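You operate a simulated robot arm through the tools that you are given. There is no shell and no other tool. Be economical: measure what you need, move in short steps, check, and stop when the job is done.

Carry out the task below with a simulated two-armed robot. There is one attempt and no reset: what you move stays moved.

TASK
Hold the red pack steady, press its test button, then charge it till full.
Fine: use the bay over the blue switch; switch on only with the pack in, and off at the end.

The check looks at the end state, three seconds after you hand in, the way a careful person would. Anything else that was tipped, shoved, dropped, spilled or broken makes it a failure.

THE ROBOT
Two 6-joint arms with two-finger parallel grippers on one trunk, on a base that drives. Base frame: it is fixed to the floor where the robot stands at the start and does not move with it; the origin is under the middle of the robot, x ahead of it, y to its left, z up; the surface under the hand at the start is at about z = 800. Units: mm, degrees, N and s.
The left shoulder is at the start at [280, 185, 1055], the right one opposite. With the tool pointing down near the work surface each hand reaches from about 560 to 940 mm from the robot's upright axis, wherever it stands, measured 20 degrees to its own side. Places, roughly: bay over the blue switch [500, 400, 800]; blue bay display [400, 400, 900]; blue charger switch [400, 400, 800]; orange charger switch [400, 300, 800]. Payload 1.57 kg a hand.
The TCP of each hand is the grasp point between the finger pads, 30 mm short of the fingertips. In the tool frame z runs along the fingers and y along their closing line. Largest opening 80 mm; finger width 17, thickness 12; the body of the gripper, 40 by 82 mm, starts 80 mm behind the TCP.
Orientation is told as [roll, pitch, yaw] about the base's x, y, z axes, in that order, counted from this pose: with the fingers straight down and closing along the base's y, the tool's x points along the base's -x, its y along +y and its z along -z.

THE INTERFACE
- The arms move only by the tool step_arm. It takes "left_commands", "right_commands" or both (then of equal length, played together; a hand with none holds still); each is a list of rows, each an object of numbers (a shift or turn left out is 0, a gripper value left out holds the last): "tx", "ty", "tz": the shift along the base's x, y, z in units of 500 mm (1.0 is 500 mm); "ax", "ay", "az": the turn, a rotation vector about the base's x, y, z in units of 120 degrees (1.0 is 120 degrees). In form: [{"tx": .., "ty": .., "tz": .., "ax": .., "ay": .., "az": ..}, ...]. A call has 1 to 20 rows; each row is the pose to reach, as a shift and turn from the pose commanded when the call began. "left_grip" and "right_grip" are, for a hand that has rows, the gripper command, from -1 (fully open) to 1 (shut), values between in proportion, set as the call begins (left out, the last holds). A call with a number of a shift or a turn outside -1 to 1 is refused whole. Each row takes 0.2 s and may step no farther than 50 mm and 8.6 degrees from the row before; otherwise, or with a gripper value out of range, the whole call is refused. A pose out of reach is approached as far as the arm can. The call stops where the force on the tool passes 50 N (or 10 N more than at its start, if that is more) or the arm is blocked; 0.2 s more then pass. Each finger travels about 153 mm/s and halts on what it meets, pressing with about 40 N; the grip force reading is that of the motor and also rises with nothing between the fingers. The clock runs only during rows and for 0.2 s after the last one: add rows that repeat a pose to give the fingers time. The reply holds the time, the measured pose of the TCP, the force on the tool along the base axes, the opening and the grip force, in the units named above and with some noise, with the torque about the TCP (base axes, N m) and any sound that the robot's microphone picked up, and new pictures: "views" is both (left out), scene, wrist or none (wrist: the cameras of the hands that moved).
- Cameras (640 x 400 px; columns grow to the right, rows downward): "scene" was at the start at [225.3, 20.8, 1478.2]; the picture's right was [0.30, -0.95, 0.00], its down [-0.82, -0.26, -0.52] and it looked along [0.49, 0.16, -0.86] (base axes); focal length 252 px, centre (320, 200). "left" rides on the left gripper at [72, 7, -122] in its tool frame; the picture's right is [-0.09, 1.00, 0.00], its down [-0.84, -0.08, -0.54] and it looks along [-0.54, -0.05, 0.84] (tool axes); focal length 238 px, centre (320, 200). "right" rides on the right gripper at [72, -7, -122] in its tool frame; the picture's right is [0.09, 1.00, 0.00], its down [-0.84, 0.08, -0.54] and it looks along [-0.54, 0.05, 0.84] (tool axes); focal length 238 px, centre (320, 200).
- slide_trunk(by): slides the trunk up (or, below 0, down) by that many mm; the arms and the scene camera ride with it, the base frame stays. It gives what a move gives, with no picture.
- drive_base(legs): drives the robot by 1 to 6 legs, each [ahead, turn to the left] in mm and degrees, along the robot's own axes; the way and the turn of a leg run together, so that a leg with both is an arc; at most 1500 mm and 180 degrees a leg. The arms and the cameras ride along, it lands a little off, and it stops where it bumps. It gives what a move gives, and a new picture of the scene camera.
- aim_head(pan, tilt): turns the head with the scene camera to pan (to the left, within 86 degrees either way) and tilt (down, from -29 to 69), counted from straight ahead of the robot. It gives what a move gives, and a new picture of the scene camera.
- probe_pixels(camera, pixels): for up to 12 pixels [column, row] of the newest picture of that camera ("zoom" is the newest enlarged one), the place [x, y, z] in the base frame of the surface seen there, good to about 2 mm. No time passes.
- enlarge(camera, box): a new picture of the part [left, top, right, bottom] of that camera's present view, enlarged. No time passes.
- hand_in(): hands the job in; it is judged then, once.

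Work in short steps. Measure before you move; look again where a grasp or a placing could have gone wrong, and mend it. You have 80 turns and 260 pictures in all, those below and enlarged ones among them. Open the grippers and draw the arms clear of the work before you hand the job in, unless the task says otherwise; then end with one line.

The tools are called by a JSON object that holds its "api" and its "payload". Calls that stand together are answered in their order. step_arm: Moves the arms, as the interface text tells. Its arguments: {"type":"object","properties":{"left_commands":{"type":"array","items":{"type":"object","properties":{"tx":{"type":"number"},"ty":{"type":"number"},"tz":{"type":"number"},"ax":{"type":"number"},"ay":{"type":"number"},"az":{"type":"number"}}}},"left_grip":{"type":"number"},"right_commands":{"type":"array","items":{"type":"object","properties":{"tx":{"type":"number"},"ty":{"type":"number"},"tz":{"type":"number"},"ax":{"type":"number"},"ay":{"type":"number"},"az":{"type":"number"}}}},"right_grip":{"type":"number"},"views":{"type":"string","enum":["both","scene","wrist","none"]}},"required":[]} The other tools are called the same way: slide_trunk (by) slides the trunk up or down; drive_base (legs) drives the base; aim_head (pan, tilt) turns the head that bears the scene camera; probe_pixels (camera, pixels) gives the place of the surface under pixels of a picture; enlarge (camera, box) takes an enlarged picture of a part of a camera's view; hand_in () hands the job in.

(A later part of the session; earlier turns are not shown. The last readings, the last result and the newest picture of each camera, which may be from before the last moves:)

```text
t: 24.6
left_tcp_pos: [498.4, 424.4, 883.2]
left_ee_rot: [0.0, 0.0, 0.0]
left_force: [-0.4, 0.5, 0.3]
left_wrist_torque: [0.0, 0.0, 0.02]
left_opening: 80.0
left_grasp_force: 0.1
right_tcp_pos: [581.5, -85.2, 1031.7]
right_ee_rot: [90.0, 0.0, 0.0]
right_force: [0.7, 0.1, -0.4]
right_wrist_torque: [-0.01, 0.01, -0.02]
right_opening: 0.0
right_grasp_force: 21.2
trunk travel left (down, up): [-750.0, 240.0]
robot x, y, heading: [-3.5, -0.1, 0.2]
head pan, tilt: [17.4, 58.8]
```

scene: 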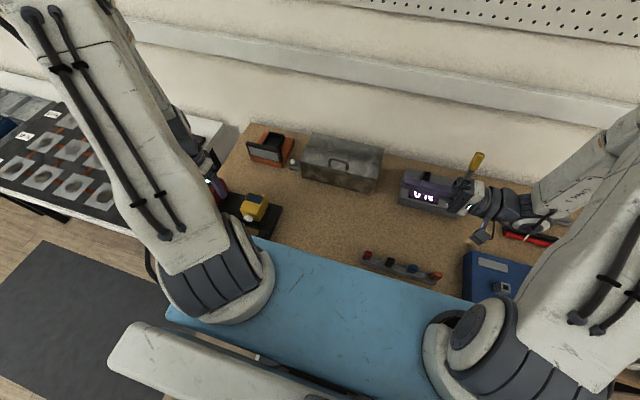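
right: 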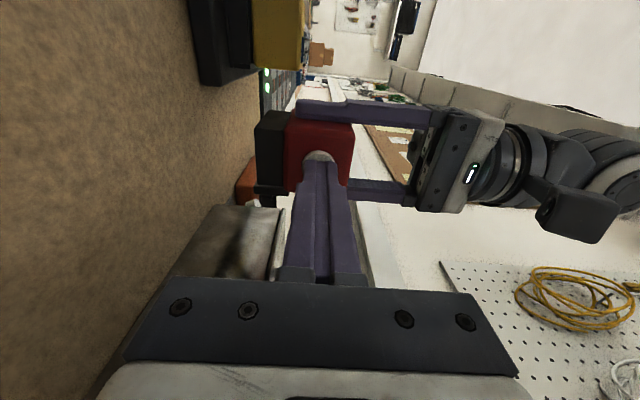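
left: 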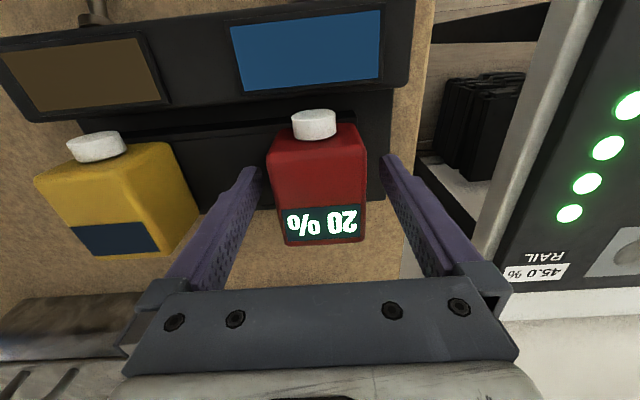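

The red pack is seated level with the yellow one (896). I raise the hand and go back to look at the switch.

{"api": "step_arm", "payload": {"left_commands": [{"tz": 0.08}, {"tz": 0.16}, {"tz": 0.24, "tx": -0.02}, {"tz": 0.3, "tx": -0.06}, {"tz": 0.36, "tx": -0.1}, {"tz": 0.36, "tx": -0.14}, {"tz": 0.36, "tx": -0.14}], "views": "wrist"}}

{"api": "enlarge", "payload": {"camera": "left", "box": [230, 0, 390, 130]}}

```text
t: 26.2
left_tcp_pos: [428.8, 423.0, 1065.0]
left_ee_rot: [0.0, 0.0, -0.2]
left_force: [-0.1, -1.1, 0.5]
left_wrist_torque: [-0.01, -0.02, -0.01]
left_opening: 80.0
left_grasp_force: 0.0
right_tcp_pos: [580.9, -85.2, 1031.1]
right_ee_rot: [90.0, 0.0, 0.1]
right_force: [-1.4, -0.4, 0.0]
right_wrist_torque: [0.02, 0.03, 0.0]
right_opening: 0.0
right_grasp_force: 21.0
trunk travel left (down, up): [-750.0, 240.0]
robot x, y, heading: [3.2, -2.0, 0.1]
head pan, tilt: [17.4, 58.8]
```

left: 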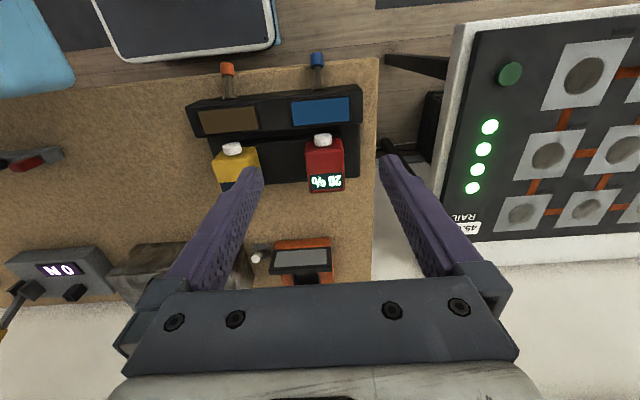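

```text
3.08 times, centred on (310, 65) of left
```

zoom: 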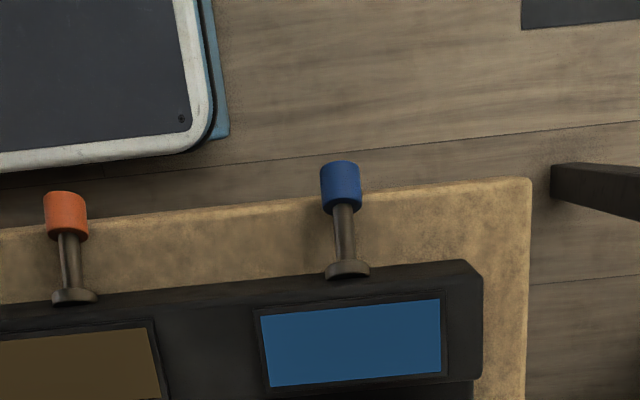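

I probe along both levers to learn their tilt.

{"api": "probe_pixels", "payload": {"camera": "zoom", "pixels": [[340, 170], [340, 190], [341, 204], [343, 225], [346, 255], [347, 272], [66, 205], [67, 228], [70, 265], [73, 296], [350, 290], [430, 285]]}}

{"api": "enlarge", "payload": {"camera": "left", "box": [190, 40, 370, 190]}}

```text
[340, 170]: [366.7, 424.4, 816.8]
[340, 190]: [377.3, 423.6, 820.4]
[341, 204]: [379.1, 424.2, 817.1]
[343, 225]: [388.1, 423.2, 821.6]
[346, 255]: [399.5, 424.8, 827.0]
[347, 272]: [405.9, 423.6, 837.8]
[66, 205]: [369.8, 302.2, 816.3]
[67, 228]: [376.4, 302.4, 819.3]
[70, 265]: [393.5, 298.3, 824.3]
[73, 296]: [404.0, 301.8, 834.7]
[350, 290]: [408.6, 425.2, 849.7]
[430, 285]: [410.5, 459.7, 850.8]
```

```text
2.67 times, centred on (280, 115) of left
```

zoom: 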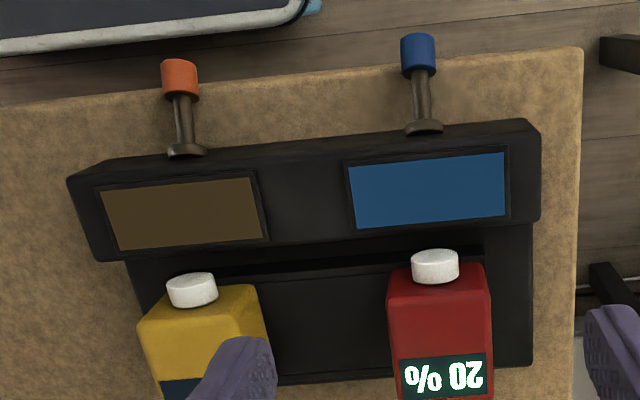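

Levers are toggles pivoting at x≈408, z≈832, both pointing down (off), with the blue cap at about (371,424,811). I move above it and see whether the arm reaches.

{"api": "step_arm", "payload": {"left_commands": [{"tx": -0.057, "tz": -0.04}, {"tx": -0.114, "tz": -0.08}, {"tx": -0.114, "tz": -0.16}, {"tx": -0.114, "tz": -0.22}, {"tx": -0.114, "tz": -0.22}]}}

```text
t: 27.4
left_tcp_pos: [373.5, 424.1, 953.4]
left_ee_rot: [0.0, 0.0, 0.0]
left_force: [0.6, -0.2, 0.3]
left_wrist_torque: [-0.02, 0.0, -0.05]
left_opening: 79.9
left_grasp_force: 0.1
right_tcp_pos: [581.1, -86.4, 1033.1]
right_ee_rot: [90.0, 0.0, 0.0]
right_force: [-0.5, -0.4, 0.1]
right_wrist_torque: [-0.02, -0.02, 0.01]
right_opening: 0.0
right_grasp_force: 21.4
trunk travel left (down, up): [-750.0, 240.0]
robot x, y, heading: [-3.2, 3.1, -0.1]
head pan, tilt: [17.4, 58.8]
```

scene: 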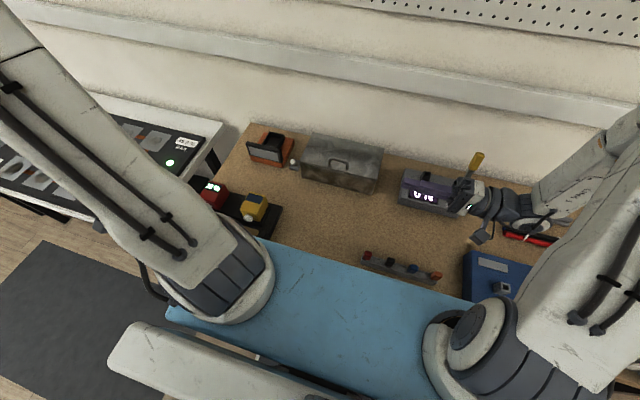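
left: 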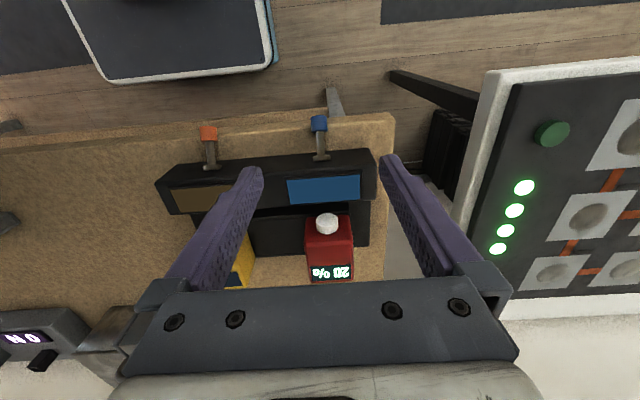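

Reach is fine. I enlarge to locate the blue cap precisely.

{"api": "enlarge", "payload": {"camera": "left", "box": [280, 90, 360, 170]}}

{"api": "probe_pixels", "payload": {"camera": "left", "pixels": [[319, 118], [313, 125], [325, 124], [319, 128], [320, 136], [321, 148], [300, 130], [340, 130], [300, 117], [208, 134]]}}

```text
5.00 times, centred on (320, 130) of left
```

zoom: 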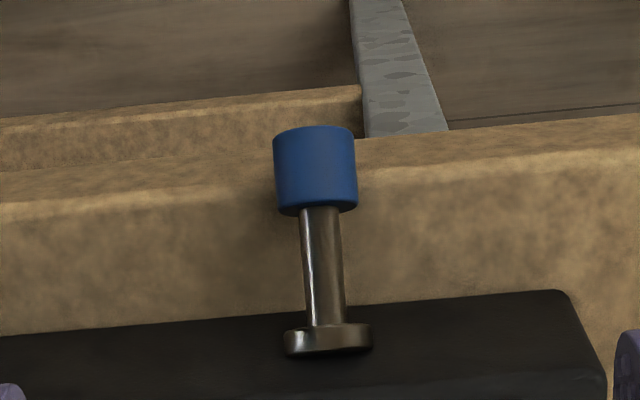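

```text
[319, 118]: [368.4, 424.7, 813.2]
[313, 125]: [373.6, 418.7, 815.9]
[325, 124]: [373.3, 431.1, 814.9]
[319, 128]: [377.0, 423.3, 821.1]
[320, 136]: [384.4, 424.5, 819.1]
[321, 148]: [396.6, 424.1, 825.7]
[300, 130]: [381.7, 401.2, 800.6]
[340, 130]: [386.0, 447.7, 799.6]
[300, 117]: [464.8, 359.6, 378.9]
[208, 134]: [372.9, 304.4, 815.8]
```

Cap centre ≈(372,424,812), radius ~7, just over the bench edge. I half-close and lower until fingertips are at ~z 804.

{"api": "step_arm", "payload": {"left_commands": [{"tz": -0.08}, {"tz": -0.16}, {"tz": -0.21}, {"tz": -0.237}, {"tz": -0.237}], "left_grip": 0, "views": "wrist"}}

```text
t: 28.6
left_tcp_pos: [371.9, 424.8, 834.8]
left_ee_rot: [0.0, 0.1, 0.0]
left_force: [0.5, 0.4, 0.1]
left_wrist_torque: [-0.02, 0.05, 0.0]
left_opening: 40.0
left_grasp_force: 0.1
right_tcp_pos: [580.6, -85.3, 1032.0]
right_ee_rot: [90.0, 0.0, 0.1]
right_force: [-0.2, -0.3, 1.0]
right_wrist_torque: [-0.01, 0.02, -0.01]
right_opening: 0.0
right_grasp_force: 21.1
trunk travel left (down, up): [-750.0, 240.0]
robot x, y, heading: [-0.0, -1.3, -0.3]
head pan, tilt: [17.4, 58.8]
```

left: 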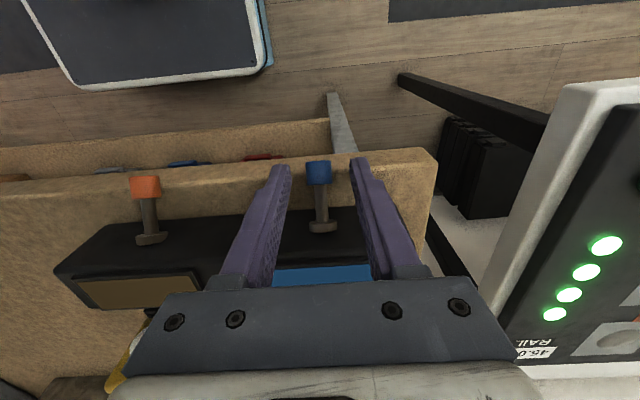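

The cap sits between the fingertips. I close on it.

{"api": "step_arm", "payload": {"left_commands": [{}, {}, {}], "left_grip": 0.8, "views": "wrist"}}

```text
t: 29.4
left_tcp_pos: [371.4, 423.6, 836.7]
left_ee_rot: [-0.1, -0.1, 0.0]
left_force: [-0.6, -4.3, -4.3]
left_wrist_torque: [0.08, 0.1, -0.52]
left_opening: 17.5
left_grasp_force: 33.0
right_tcp_pos: [580.2, -86.1, 1031.9]
right_ee_rot: [89.9, 0.1, 0.0]
right_force: [-0.1, -0.4, -0.4]
right_wrist_torque: [-0.01, 0.04, 0.0]
right_opening: 0.0
right_grasp_force: 21.2
trunk travel left (down, up): [-750.0, 240.0]
robot x, y, heading: [2.9, 1.4, 0.2]
head pan, tilt: [17.4, 58.8]
```

left: 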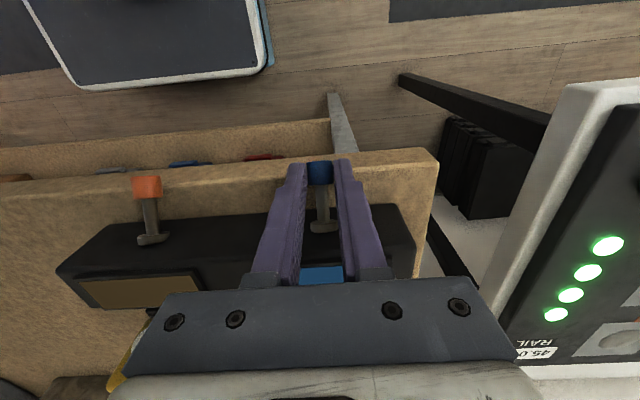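

Cap gripped (17.5 mm). I lift along the toggle's arc (~40 mm up), watching for a click.

{"api": "step_arm", "payload": {"left_commands": [{"tx": -0.004, "tz": 0.012}, {"tx": -0.008, "tz": 0.026}, {"tx": -0.01, "tz": 0.04}, {"tx": -0.008, "tz": 0.054}, {"tx": -0.005, "tz": 0.066}, {"tx": -0.002, "tz": 0.076}], "views": "both"}}

```text
t: 30.8
left_tcp_pos: [370.8, 422.7, 873.3]
left_ee_rot: [0.0, 0.0, 0.1]
left_force: [-1.2, 0.6, -0.7]
left_wrist_torque: [0.0, -0.02, -0.03]
left_opening: 8.3
left_grasp_force: 0.0
right_tcp_pos: [582.2, -85.3, 1032.4]
right_ee_rot: [90.0, 0.0, 0.0]
right_force: [0.4, -0.3, 0.7]
right_wrist_torque: [-0.01, -0.01, -0.05]
right_opening: 0.0
right_grasp_force: 21.6
trunk travel left (down, up): [-750.0, 240.0]
robot x, y, heading: [3.0, -1.2, -0.0]
head pan, tilt: [17.4, 58.8]
```

scene: 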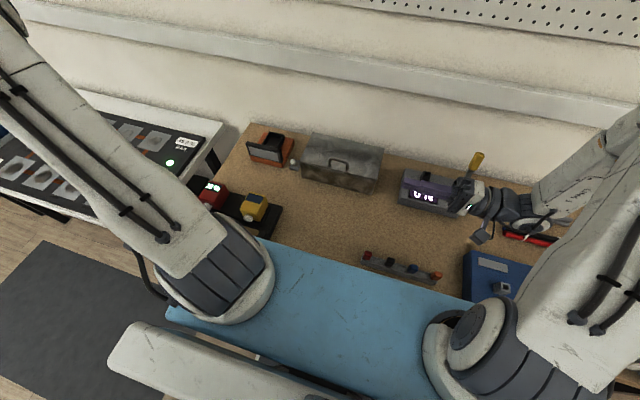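
left: 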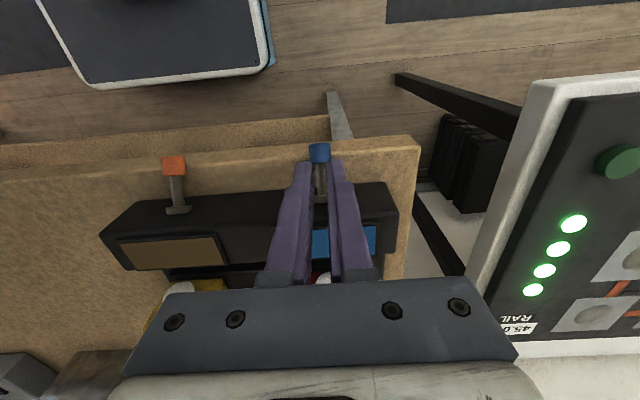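

The fingertips slipped off (only tips overlapped); the lever is still down. The bench edge seems to lie under the cap, so a deeper grip just in front of the edge may work; I open, lift, and probe the edge.

{"api": "step_arm", "payload": {"left_commands": [{"tz": 0.06}, {"tz": 0.14}, {"tz": 0.16}], "left_grip": -0.2, "views": "wrist"}}

{"api": "enlarge", "payload": {"camera": "left", "box": [270, 80, 370, 170]}}

```text
t: 31.6
left_tcp_pos: [370.0, 422.9, 953.1]
left_ee_rot: [0.0, 0.0, -0.1]
left_force: [-0.1, -0.3, 0.0]
left_wrist_torque: [0.03, -0.01, -0.02]
left_opening: 48.2
left_grasp_force: 0.1
right_tcp_pos: [580.6, -85.9, 1031.5]
right_ee_rot: [90.0, 0.0, -0.1]
right_force: [0.0, -0.3, 0.1]
right_wrist_torque: [0.03, 0.02, 0.0]
right_opening: 0.1
right_grasp_force: 21.5
trunk travel left (down, up): [-750.0, 240.0]
robot x, y, heading: [0.5, -0.9, 0.3]
head pan, tilt: [17.4, 58.8]
```

left: 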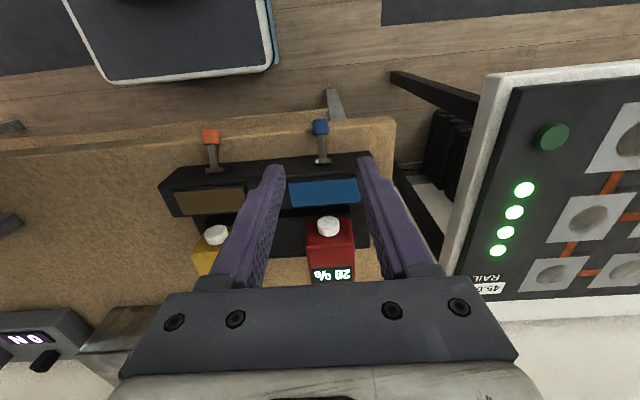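

```text
4.44 times, centred on (320, 125) of left
```

zoom: 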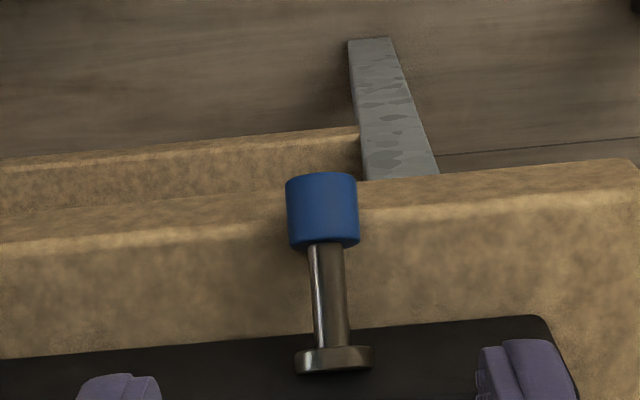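

{"api": "probe_pixels", "payload": {"camera": "zoom", "pixels": [[240, 210], [240, 218], [240, 226], [240, 234], [240, 245], [240, 198], [420, 195], [420, 205], [420, 215], [420, 185], [320, 180], [320, 235]]}}

{"api": "probe_pixels", "payload": {"camera": "zoom", "pixels": [[240, 160], [240, 180], [390, 160], [290, 215], [355, 215], [320, 200], [320, 215], [330, 290], [333, 355]]}}

```text
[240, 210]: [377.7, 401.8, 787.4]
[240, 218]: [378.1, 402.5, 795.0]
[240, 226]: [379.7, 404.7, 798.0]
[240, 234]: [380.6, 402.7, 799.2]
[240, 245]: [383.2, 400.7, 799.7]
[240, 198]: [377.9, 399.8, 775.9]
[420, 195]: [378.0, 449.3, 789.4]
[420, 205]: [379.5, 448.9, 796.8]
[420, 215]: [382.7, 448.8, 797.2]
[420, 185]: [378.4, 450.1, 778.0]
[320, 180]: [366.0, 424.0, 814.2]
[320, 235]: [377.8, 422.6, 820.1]
```

```text
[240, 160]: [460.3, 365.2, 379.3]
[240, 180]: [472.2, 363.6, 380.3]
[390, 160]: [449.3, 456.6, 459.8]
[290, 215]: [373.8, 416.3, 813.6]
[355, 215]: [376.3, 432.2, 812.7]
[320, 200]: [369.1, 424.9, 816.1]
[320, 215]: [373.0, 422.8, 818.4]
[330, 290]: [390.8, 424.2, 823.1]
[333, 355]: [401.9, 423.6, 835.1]
```

The bench front face is at x=378 and the cap sticks out past it (x≈362–380), so I can go down in front of the edge at x≈366 with a deep grip (TCP z≈814).

{"api": "step_arm", "payload": {"left_commands": [{"tx": -0.007, "tz": -0.08}, {"tx": -0.007, "tz": -0.16}, {"tx": -0.007, "tz": -0.22}, {"tx": -0.007, "tz": -0.25}, {"tx": -0.007, "tz": -0.275}, {"tx": -0.007, "tz": -0.275}], "views": "wrist"}}

{"api": "step_arm", "payload": {"left_commands": [{}, {}, {}], "left_grip": 1, "views": "wrist"}}

```text
t: 33.0
left_tcp_pos: [369.7, 422.7, 816.1]
left_ee_rot: [0.1, -0.1, 0.0]
left_force: [-1.5, -0.4, 0.2]
left_wrist_torque: [-0.01, 0.04, -0.05]
left_opening: 47.9
left_grasp_force: 0.0
right_tcp_pos: [581.5, -86.7, 1031.5]
right_ee_rot: [90.0, 0.0, 0.0]
right_force: [0.0, 0.4, 0.3]
right_wrist_torque: [0.03, 0.01, 0.0]
right_opening: 0.0
right_grasp_force: 21.3
trunk travel left (down, up): [-750.0, 240.0]
robot x, y, heading: [-0.6, -2.6, -0.2]
head pan, tilt: [17.4, 58.8]
```

left: 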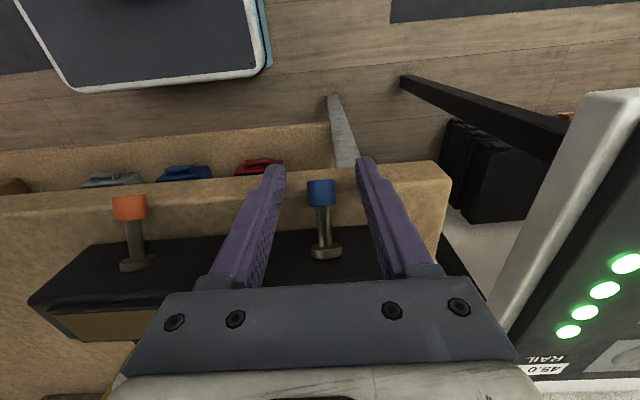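

```text
t: 33.8
left_tcp_pos: [369.0, 422.8, 815.1]
left_ee_rot: [-0.1, 0.1, 0.0]
left_force: [-5.0, 3.3, -3.9]
left_wrist_torque: [0.13, 0.12, -0.21]
left_opening: 17.5
left_grasp_force: 32.1
right_tcp_pos: [580.5, -84.8, 1032.1]
right_ee_rot: [90.0, 0.1, 0.1]
right_force: [-0.8, -0.3, 0.3]
right_wrist_torque: [0.04, -0.01, 0.0]
right_opening: 0.0
right_grasp_force: 21.6
trunk travel left (down, up): [-750.0, 240.0]
robot x, y, heading: [-1.6, -0.0, 0.1]
head pan, tilt: [17.4, 58.8]
```

left: 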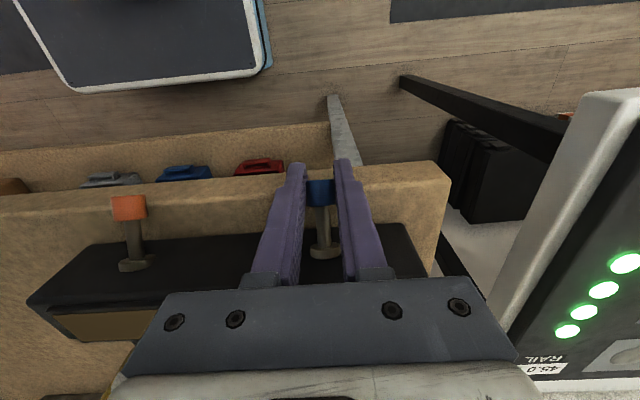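

Deep grip now. I lift slowly along the arc.

{"api": "step_arm", "payload": {"left_commands": [{"tx": -0.002, "tz": 0.006}, {"tx": -0.004, "tz": 0.012}, {"tx": -0.006, "tz": 0.018}, {"tx": -0.008, "tz": 0.025}, {"tx": -0.009, "tz": 0.032}, {"tx": -0.01, "tz": 0.04}, {"tx": -0.009, "tz": 0.048}, {"tx": -0.008, "tz": 0.055}, {"tx": -0.006, "tz": 0.062}], "views": "wrist"}}

```text
t: 35.8
left_tcp_pos: [365.2, 423.9, 845.2]
left_ee_rot: [0.0, -0.1, 0.0]
left_force: [-7.8, 4.8, -16.1]
left_wrist_torque: [0.12, 0.83, -0.16]
left_opening: 17.6
left_grasp_force: 32.4
right_tcp_pos: [581.1, -85.2, 1032.3]
right_ee_rot: [90.0, 0.0, 0.0]
right_force: [0.2, 0.0, 0.8]
right_wrist_torque: [-0.02, -0.02, 0.01]
right_opening: 0.0
right_grasp_force: 21.5
trunk travel left (down, up): [-750.0, 240.0]
robot x, y, heading: [-1.5, 1.6, 0.2]
head pan, tilt: [17.4, 58.8]
```

left: 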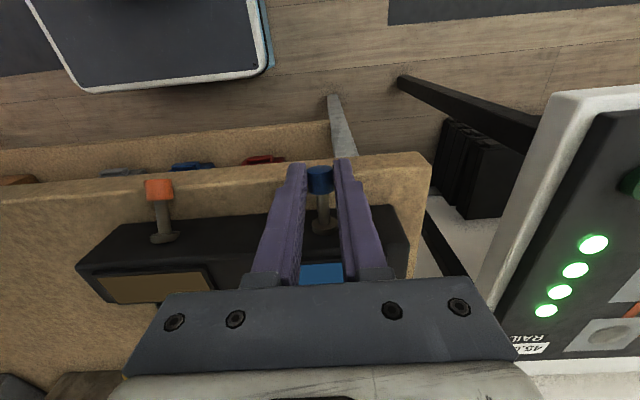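

I probe the cap and shaft to see whether the lever has actually moved.

{"api": "probe_pixels", "payload": {"camera": "left", "pixels": [[319, 172], [319, 180], [319, 190], [321, 205], [323, 226], [157, 180], [158, 190], [160, 205]]}}

{"api": "enlarge", "payload": {"camera": "left", "box": [130, 140, 370, 290]}}

```text
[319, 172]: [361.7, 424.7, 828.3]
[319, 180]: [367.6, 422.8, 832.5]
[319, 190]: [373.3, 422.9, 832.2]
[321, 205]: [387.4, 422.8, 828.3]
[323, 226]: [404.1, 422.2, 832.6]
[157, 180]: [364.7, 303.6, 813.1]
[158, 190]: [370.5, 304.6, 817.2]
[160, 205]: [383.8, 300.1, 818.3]
```

```text
2.67 times, centred on (250, 215) of left
```

zoom: 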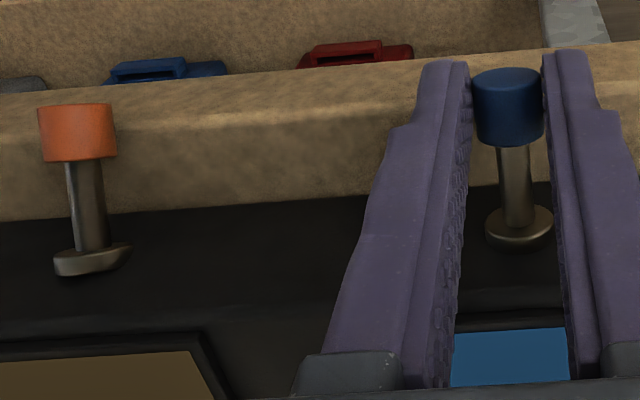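

The lever has risen to about -10° (cap top 832) while the pads slip partly. I continue up a few mm with slight +x to see if it goes over.

{"api": "step_arm", "payload": {"left_commands": [{"tx": 0.003, "tz": 0.003}, {"tx": 0.004, "tz": 0.006}, {"tx": 0.004, "tz": 0.009}, {"tx": 0.004, "tz": 0.012}, {"tx": 0.004, "tz": 0.012}], "views": "wrist"}}

{"api": "probe_pixels", "payload": {"camera": "left", "pixels": [[319, 172], [319, 180], [319, 188], [600, 130], [560, 110], [520, 180], [560, 260], [635, 95], [500, 240], [480, 120]]}}

```text
t: 37.0
left_tcp_pos: [367.6, 423.3, 852.2]
left_ee_rot: [0.1, 0.0, -0.1]
left_force: [-6.3, 4.9, -16.3]
left_wrist_torque: [0.18, 0.85, -0.23]
left_opening: 17.5
left_grasp_force: 32.4
right_tcp_pos: [580.6, -85.2, 1031.9]
right_ee_rot: [90.1, 0.0, 0.0]
right_force: [-0.5, -0.2, -0.1]
right_wrist_torque: [-0.01, -0.02, 0.02]
right_opening: 0.1
right_grasp_force: 21.7
trunk travel left (down, up): [-750.0, 240.0]
robot x, y, heading: [-3.2, -0.4, -0.1]
head pan, tilt: [17.4, 58.8]
```

left: 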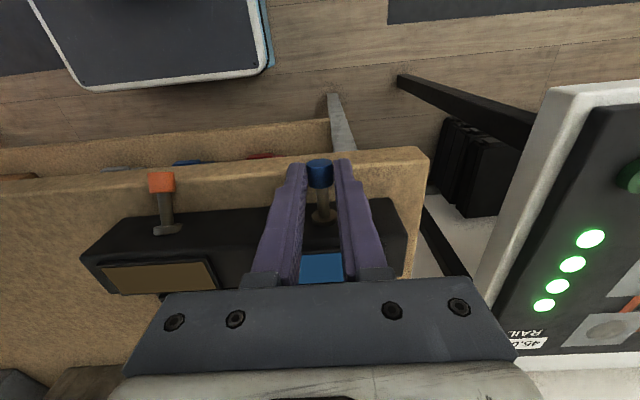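

```text
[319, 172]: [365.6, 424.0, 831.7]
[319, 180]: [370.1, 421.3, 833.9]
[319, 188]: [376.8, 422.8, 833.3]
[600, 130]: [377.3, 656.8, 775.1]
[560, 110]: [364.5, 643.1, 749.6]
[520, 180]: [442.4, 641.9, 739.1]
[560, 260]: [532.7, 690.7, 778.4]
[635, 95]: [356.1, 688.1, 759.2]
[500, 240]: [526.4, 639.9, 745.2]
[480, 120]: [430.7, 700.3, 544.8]
```

Friction limits the pull to ~16 N, not enough. I'll push from below instead, with closed fingers coming from the front, which needs the robot farther back. First I release, lift the left hand and raise the right.

{"api": "step_arm", "payload": {"left_commands": [{}, {}, {"tz": 0.08}, {"tz": 0.16}, {"tz": 0.24}, {"tz": 0.3}], "right_commands": [{"tz": 0.06}, {"tz": 0.12}, {"tz": 0.18}, {"tz": 0.24}, {"tz": 0.24}, {"tz": 0.24}], "left_grip": -0.2, "views": "both"}}

```text
t: 38.4
left_tcp_pos: [364.8, 420.3, 1002.1]
left_ee_rot: [0.0, 0.0, 0.0]
left_force: [0.1, 0.3, 0.3]
left_wrist_torque: [-0.02, 0.02, 0.01]
left_opening: 48.0
left_grasp_force: 0.1
right_tcp_pos: [582.1, -85.1, 1150.2]
right_ee_rot: [90.0, 0.0, 0.1]
right_force: [0.7, -0.3, -0.3]
right_wrist_torque: [-0.01, -0.01, 0.04]
right_opening: 0.0
right_grasp_force: 21.3
trunk travel left (down, up): [-750.0, 240.0]
robot x, y, heading: [2.0, 0.7, 0.0]
head pan, tilt: [17.4, 58.8]
```

scene: 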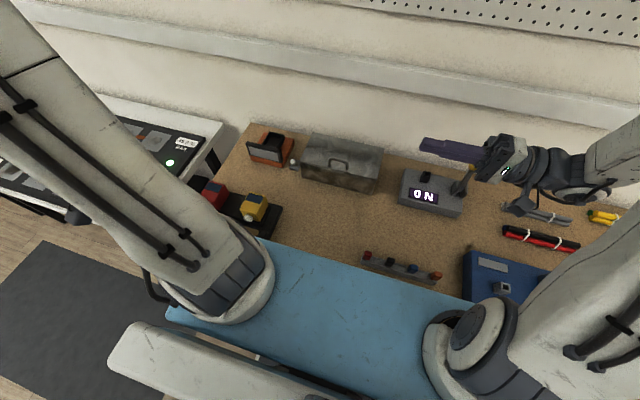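
right: 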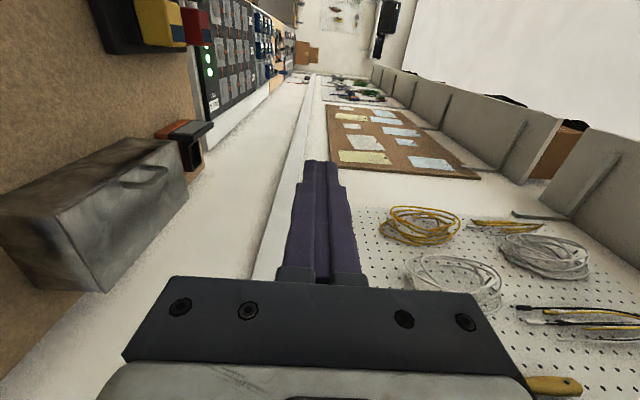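
left: 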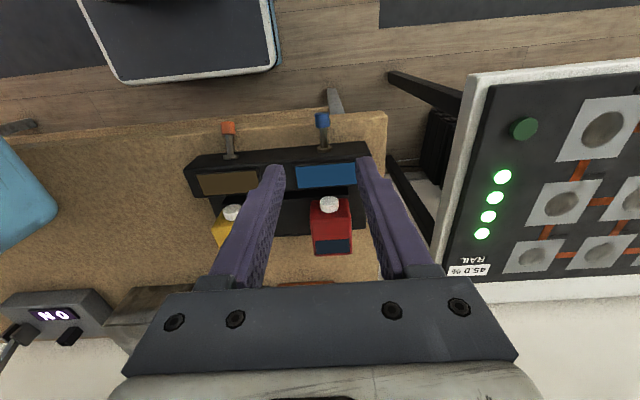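

Everything is clear; the pack's display has timed out. I drive straight back 350 mm.

{"api": "drive_base", "payload": {"legs": [[-350, 0]]}}

```text
t: 40.7
left_tcp_pos: [11.7, 420.9, 1002.1]
left_ee_rot: [0.1, -0.1, -0.2]
left_force: [-0.9, -0.1, 0.4]
left_wrist_torque: [0.01, 0.01, 0.01]
left_opening: 48.2
left_grasp_force: 0.1
right_tcp_pos: [225.3, -86.3, 1150.2]
right_ee_rot: [90.0, -0.1, -0.2]
right_force: [0.4, 0.3, -0.1]
right_wrist_torque: [0.04, 0.01, 0.03]
right_opening: 0.2
right_grasp_force: 21.5
trunk travel left (down, up): [-750.0, 240.0]
robot x, y, heading: [-358.6, -1.1, -0.3]
head pan, tilt: [17.4, 58.8]
```

scene: 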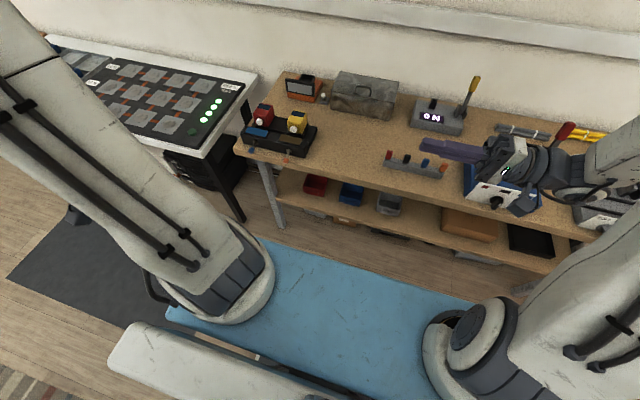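

The scene now shows the charger well. I bring the closed left hand forward with the fingers tilted 30° below horizontal, staying ~110 mm in front of the switch.

{"api": "step_arm", "payload": {"left_commands": [{"tx": 0.0476, "tz": -0.0344, "ay": -0.05}, {"tx": 0.0952, "tz": -0.0688, "ay": -0.1}, {"tx": 0.1428, "tz": -0.1032, "ay": -0.15}, {"tx": 0.1904, "tz": -0.1376, "ay": -0.2}, {"tx": 0.238, "tz": -0.172, "ay": -0.25}, {"tx": 0.2856, "tz": -0.2064, "ay": -0.3}, {"tx": 0.3332, "tz": -0.2408, "ay": -0.35}, {"tx": 0.3808, "tz": -0.2752, "ay": -0.4}, {"tx": 0.4284, "tz": -0.3096, "ay": -0.45}, {"tx": 0.476, "tz": -0.344, "ay": -0.5}, {"tx": 0.476, "tz": -0.344, "ay": -0.5}], "left_grip": 1}}

```text
t: 43.1
left_tcp_pos: [299.9, 519.2, 866.2]
left_ee_rot: [-0.9, -60.0, 0.2]
left_force: [-0.5, -0.4, 0.3]
left_wrist_torque: [0.01, 0.0, -0.02]
left_opening: 0.2
left_grasp_force: 20.9
left hand out of reach, approached as far as the arm can: row 5, 6, 7, 8, 9, 10, 11
right_tcp_pos: [225.7, -85.6, 1149.3]
right_ee_rot: [90.0, 0.0, -0.1]
right_force: [0.0, 1.1, 0.0]
right_wrist_torque: [-0.01, -0.01, 0.01]
right_opening: 0.1
right_grasp_force: 21.2
trunk travel left (down, up): [-750.0, 240.0]
robot x, y, heading: [-353.7, 1.7, -0.4]
head pan, tilt: [17.4, 58.8]
```

scene: 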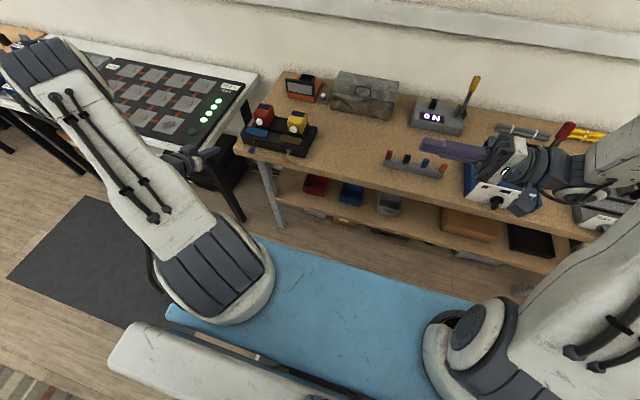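
left: 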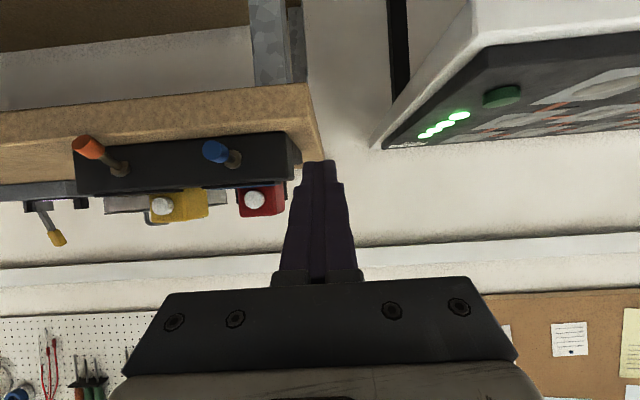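

The arm is too folded at that distance, so the hand ended at (300,519,866). I drive another 170 mm back and then bring the hand to the switch line.

{"api": "drive_base", "payload": {"legs": [[-170, 0]]}}

```text
t: 44.5
left_tcp_pos: [127.4, 520.1, 867.1]
left_ee_rot: [-0.8, -59.7, 0.4]
left_force: [0.2, 0.1, 0.9]
left_wrist_torque: [-0.01, -0.02, 0.01]
left_opening: 0.0
left_grasp_force: 21.5
right_tcp_pos: [55.7, -86.1, 1149.4]
right_ee_rot: [90.0, 0.0, -0.1]
right_force: [0.1, -0.2, 0.3]
right_wrist_torque: [0.02, 0.0, -0.02]
right_opening: 0.2
right_grasp_force: 21.7
trunk travel left (down, up): [-750.0, 240.0]
robot x, y, heading: [-526.0, 1.9, -0.3]
head pan, tilt: [17.4, 58.8]
```

scene: 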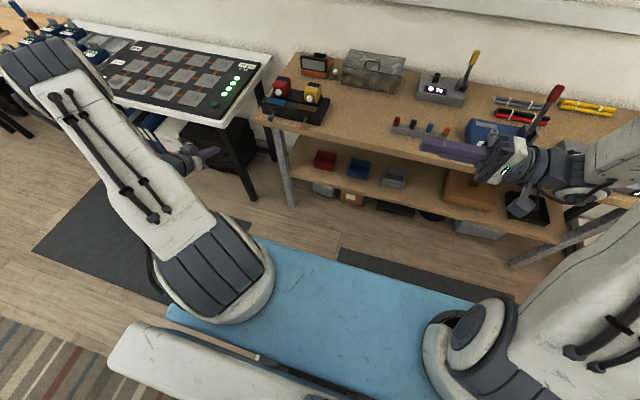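

I move forward in small steps to find where the commanded pose stands.

{"api": "step_arm", "payload": {"left_commands": [{}, {"tx": 0.06}, {"tx": 0.12}, {"tx": 0.18}, {"tx": 0.24}, {"tx": 0.24}], "views": "wrist"}}

```text
t: 45.9
left_tcp_pos: [249.5, 520.7, 868.3]
left_ee_rot: [-0.8, -59.7, 0.4]
left_force: [1.1, 0.2, -0.5]
left_wrist_torque: [-0.02, 0.02, 0.0]
left_opening: 0.2
left_grasp_force: 21.3
right_tcp_pos: [55.2, -86.3, 1149.9]
right_ee_rot: [90.0, 0.0, -0.2]
right_force: [0.4, -0.2, -1.7]
right_wrist_torque: [0.02, -0.02, 0.0]
right_opening: 0.2
right_grasp_force: 21.2
trunk travel left (down, up): [-750.0, 240.0]
robot x, y, heading: [-524.2, 1.3, -0.2]
head pan, tilt: [17.4, 58.8]
```

left: 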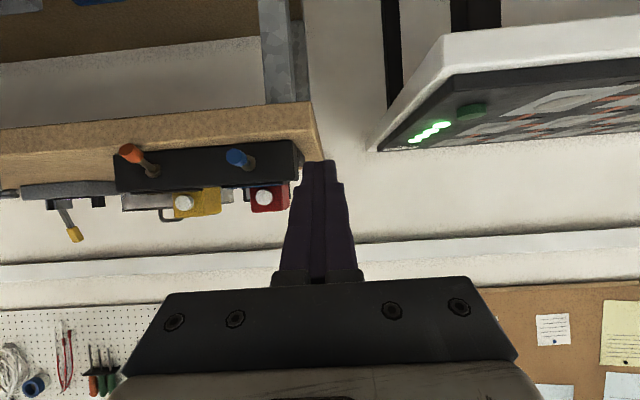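

Commands are relative to the actual pose. I move sideways to y=424 and down to z≈785, still short of the bench.

{"api": "step_arm", "payload": {"left_commands": [{"ty": -0.065, "tz": -0.055}, {"ty": -0.13, "tz": -0.11}, {"ty": -0.193, "tz": -0.166}, {"ty": -0.193, "tz": -0.166}], "views": "both"}}

```text
t: 46.9
left_tcp_pos: [263.9, 436.0, 787.3]
left_ee_rot: [-2.0, -59.6, 1.2]
left_force: [-0.8, -0.2, -0.1]
left_wrist_torque: [-0.01, 0.0, -0.01]
left_opening: 0.2
left_grasp_force: 21.0
left hand out of reach, approached as far as the arm can: row 3, 4
right_tcp_pos: [57.4, -84.9, 1149.2]
right_ee_rot: [90.0, 0.0, -0.2]
right_force: [-0.5, 0.3, 0.1]
right_wrist_torque: [0.0, 0.03, 0.0]
right_opening: 0.1
right_grasp_force: 21.5
trunk travel left (down, up): [-750.0, 240.0]
robot x, y, heading: [-521.1, -2.6, -0.3]
head pan, tilt: [17.4, 58.8]
```

scene: 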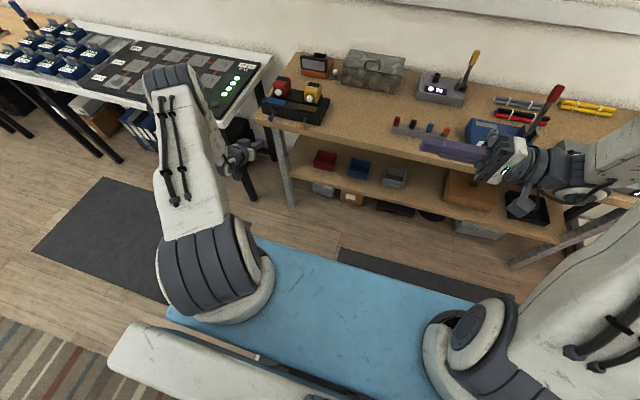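
left: 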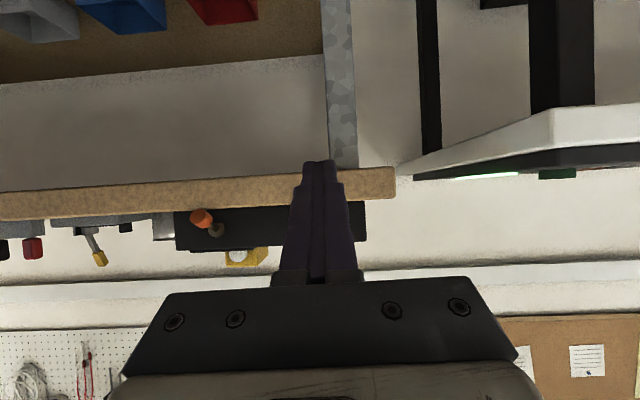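

Just at the reach limit; reaching forward will ease it. I go forward ~50 mm and correct y.

{"api": "step_arm", "payload": {"left_commands": [{"tx": 0.05}, {"tx": 0.09, "ty": -0.012}, {"tx": 0.1, "ty": -0.024}, {"tx": 0.1, "ty": -0.024}], "views": "wrist"}}

```text
t: 47.9
left_tcp_pos: [313.4, 424.4, 786.6]
left_ee_rot: [-0.9, -59.8, 0.4]
left_force: [-0.1, 0.7, -0.2]
left_wrist_torque: [-0.02, 0.03, -0.03]
left_opening: 0.0
left_grasp_force: 21.4
right_tcp_pos: [56.1, -86.2, 1149.5]
right_ee_rot: [90.0, 0.0, -0.1]
right_force: [-0.5, 0.2, -0.3]
right_wrist_torque: [0.01, -0.03, 0.01]
right_opening: 0.0
right_grasp_force: 21.6
trunk travel left (down, up): [-750.0, 240.0]
robot x, y, heading: [-524.7, 2.1, -0.1]
head pan, tilt: [17.4, 58.8]
```

left: 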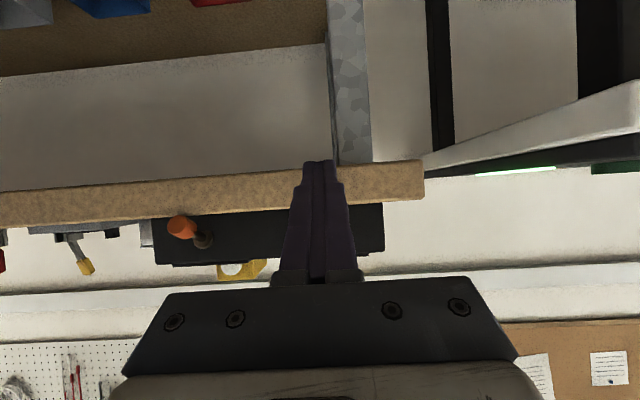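

Fingers are below the cap line. I advance 29 mm so the fingertip edge is at x≈373, just before the bench face.

{"api": "step_arm", "payload": {"left_commands": [{"tx": 0.03}, {"tx": 0.05}, {"tx": 0.058}, {"tx": 0.058}], "views": "none"}}

{"api": "enlarge", "payload": {"camera": "scene", "box": [210, 80, 350, 190]}}

```text
t: 48.9
left_tcp_pos: [340.7, 424.9, 784.7]
left_ee_rot: [-0.8, -59.9, 0.4]
left_force: [0.2, -0.5, 0.1]
left_wrist_torque: [0.0, 0.0, -0.02]
left_opening: 0.3
left_grasp_force: 21.3
right_tcp_pos: [56.1, -85.3, 1149.3]
right_ee_rot: [90.0, 0.0, -0.1]
right_force: [0.3, 0.2, 0.2]
right_wrist_torque: [-0.02, -0.02, -0.02]
right_opening: 0.0
right_grasp_force: 21.7
trunk travel left (down, up): [-750.0, 240.0]
robot x, y, heading: [-522.8, 6.3, -0.3]
head pan, tilt: [17.4, 58.8]
```

```text
3.64 times, centred on (280, 135) of scene
```

zoom: 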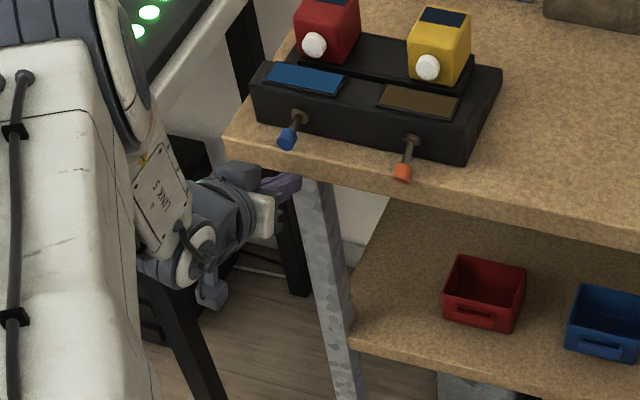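

The fingers are just below the blue cap in the zoom. I raise slowly to push the toggle up, listening for a click.

{"api": "step_arm", "payload": {"left_commands": [{"tz": 0.02}, {"tz": 0.036}, {"tz": 0.046}, {"tz": 0.056}, {"tz": 0.066}, {"tz": 0.076}, {"tz": 0.086}, {"tz": 0.096}, {"tz": 0.104}], "views": "scene"}}

{"api": "enlarge", "payload": {"camera": "scene", "box": [230, 70, 340, 170]}}

```text
t: 50.9
left_tcp_pos: [341.8, 425.9, 837.2]
left_ee_rot: [-0.8, -59.8, 0.3]
left_force: [-0.2, 0.6, 0.4]
left_wrist_torque: [-0.03, 0.02, -0.02]
left_opening: 0.0
left_grasp_force: 21.0
right_tcp_pos: [56.6, -84.7, 1150.4]
right_ee_rot: [90.1, 0.0, -0.2]
right_force: [-0.9, 0.3, 0.1]
right_wrist_torque: [0.03, -0.01, 0.0]
right_opening: 0.0
right_grasp_force: 21.5
trunk travel left (down, up): [-750.0, 240.0]
robot x, y, heading: [-527.4, 0.4, -0.1]
head pan, tilt: [17.4, 58.8]
```

scene: 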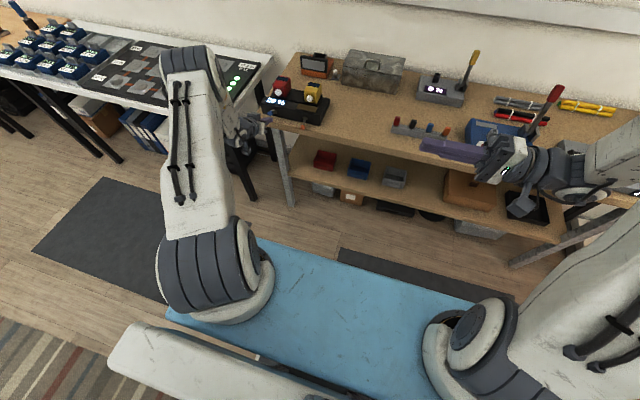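

```text
4.00 times, centred on (285, 120) of scene
```

zoom: 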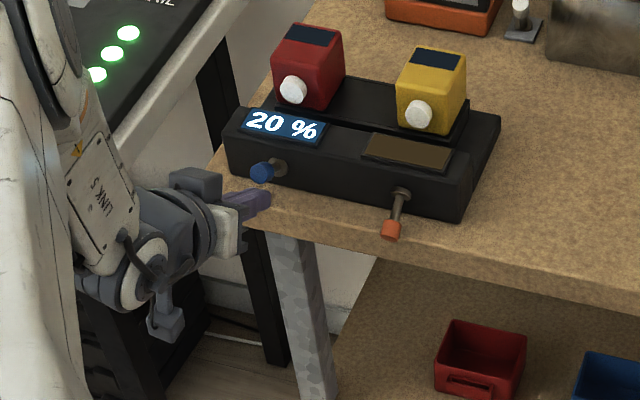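

The switch is on: blue display lit with 20 %. I back away, go up and take station above the cap for switching off, while it charges.

{"api": "step_arm", "payload": {"left_commands": [{"tx": -0.06, "tz": -0.01}, {"tx": -0.12, "tz": 0.0}, {"tx": -0.13, "tz": 0.06}, {"tx": -0.13, "tz": 0.12}, {"tx": -0.13, "tz": 0.16}, {"tx": -0.13, "tz": 0.16}], "views": "none"}}

{"api": "enlarge", "payload": {"camera": "scene", "box": [230, 70, 340, 170]}}

```text
t: 52.3
left_tcp_pos: [275.5, 426.3, 916.5]
left_ee_rot: [-0.9, -59.8, 0.2]
left_force: [-0.1, -0.4, -0.5]
left_wrist_torque: [-0.01, 0.01, -0.02]
left_opening: 0.2
left_grasp_force: 21.4
right_tcp_pos: [55.6, -86.1, 1149.3]
right_ee_rot: [90.0, 0.0, -0.3]
right_force: [-0.3, 0.8, -0.3]
right_wrist_torque: [0.0, 0.01, 0.01]
right_opening: 0.0
right_grasp_force: 21.3
trunk travel left (down, up): [-750.0, 240.0]
robot x, y, heading: [-527.5, 1.2, -0.2]
head pan, tilt: [17.4, 58.8]
```

```text
4.00 times, centred on (285, 120) of scene
```

zoom: 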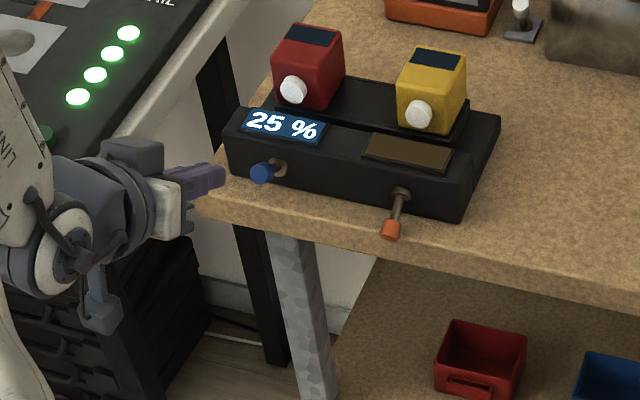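

Charging about 3–4 %/s (25 %). I probe the raised cap for the switch-off push, meanwhile.

{"api": "probe_pixels", "payload": {"camera": "zoom", "pixels": [[262, 166], [256, 172], [268, 172], [262, 178], [280, 164], [392, 228]]}}

{"api": "step_arm", "payload": {"left_commands": [{"tx": 0.05}, {"tx": 0.1}, {"tx": 0.136}, {"tx": 0.136}, {"tx": 0.136}, {"tx": 0.136}, {"tx": 0.136}, {"tx": 0.136}, {"tx": 0.136}, {"tx": 0.136}, {"tx": 0.136}, {"tx": 0.136}, {"tx": 0.136}, {"tx": 0.136}, {"tx": 0.136}, {"tx": 0.136}, {"tx": 0.136}, {"tx": 0.136}, {"tx": 0.136}, {"tx": 0.136}], "views": "wrist"}}

{"api": "enlarge", "payload": {"camera": "scene", "box": [230, 70, 340, 170]}}

```text
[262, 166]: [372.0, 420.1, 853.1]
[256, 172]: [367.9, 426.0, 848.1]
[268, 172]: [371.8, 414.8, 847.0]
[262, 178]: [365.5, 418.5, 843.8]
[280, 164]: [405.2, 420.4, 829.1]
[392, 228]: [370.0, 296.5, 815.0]
```

```text
t: 56.5
left_tcp_pos: [345.1, 424.9, 916.9]
left_ee_rot: [-0.9, -59.8, 0.4]
left_force: [0.4, 0.0, 0.4]
left_wrist_torque: [0.01, -0.01, -0.02]
left_opening: 0.2
left_grasp_force: 21.2
right_tcp_pos: [55.6, -85.0, 1149.8]
right_ee_rot: [90.0, 0.0, -0.2]
right_force: [-1.1, -0.1, -0.7]
right_wrist_torque: [0.01, 0.01, 0.02]
right_opening: 0.0
right_grasp_force: 21.4
trunk travel left (down, up): [-750.0, 240.0]
robot x, y, heading: [-525.6, 5.0, -0.2]
head pan, tilt: [17.4, 58.8]
```

left: 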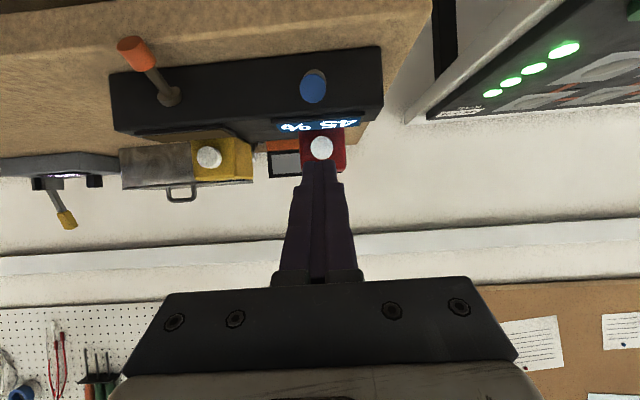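

```text
4.00 times, centred on (285, 120) of scene
```

zoom: 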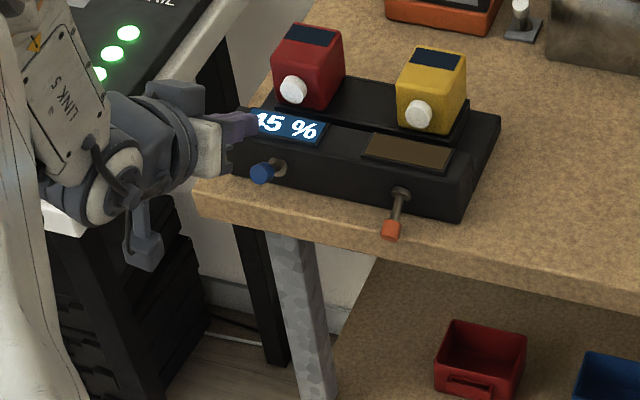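

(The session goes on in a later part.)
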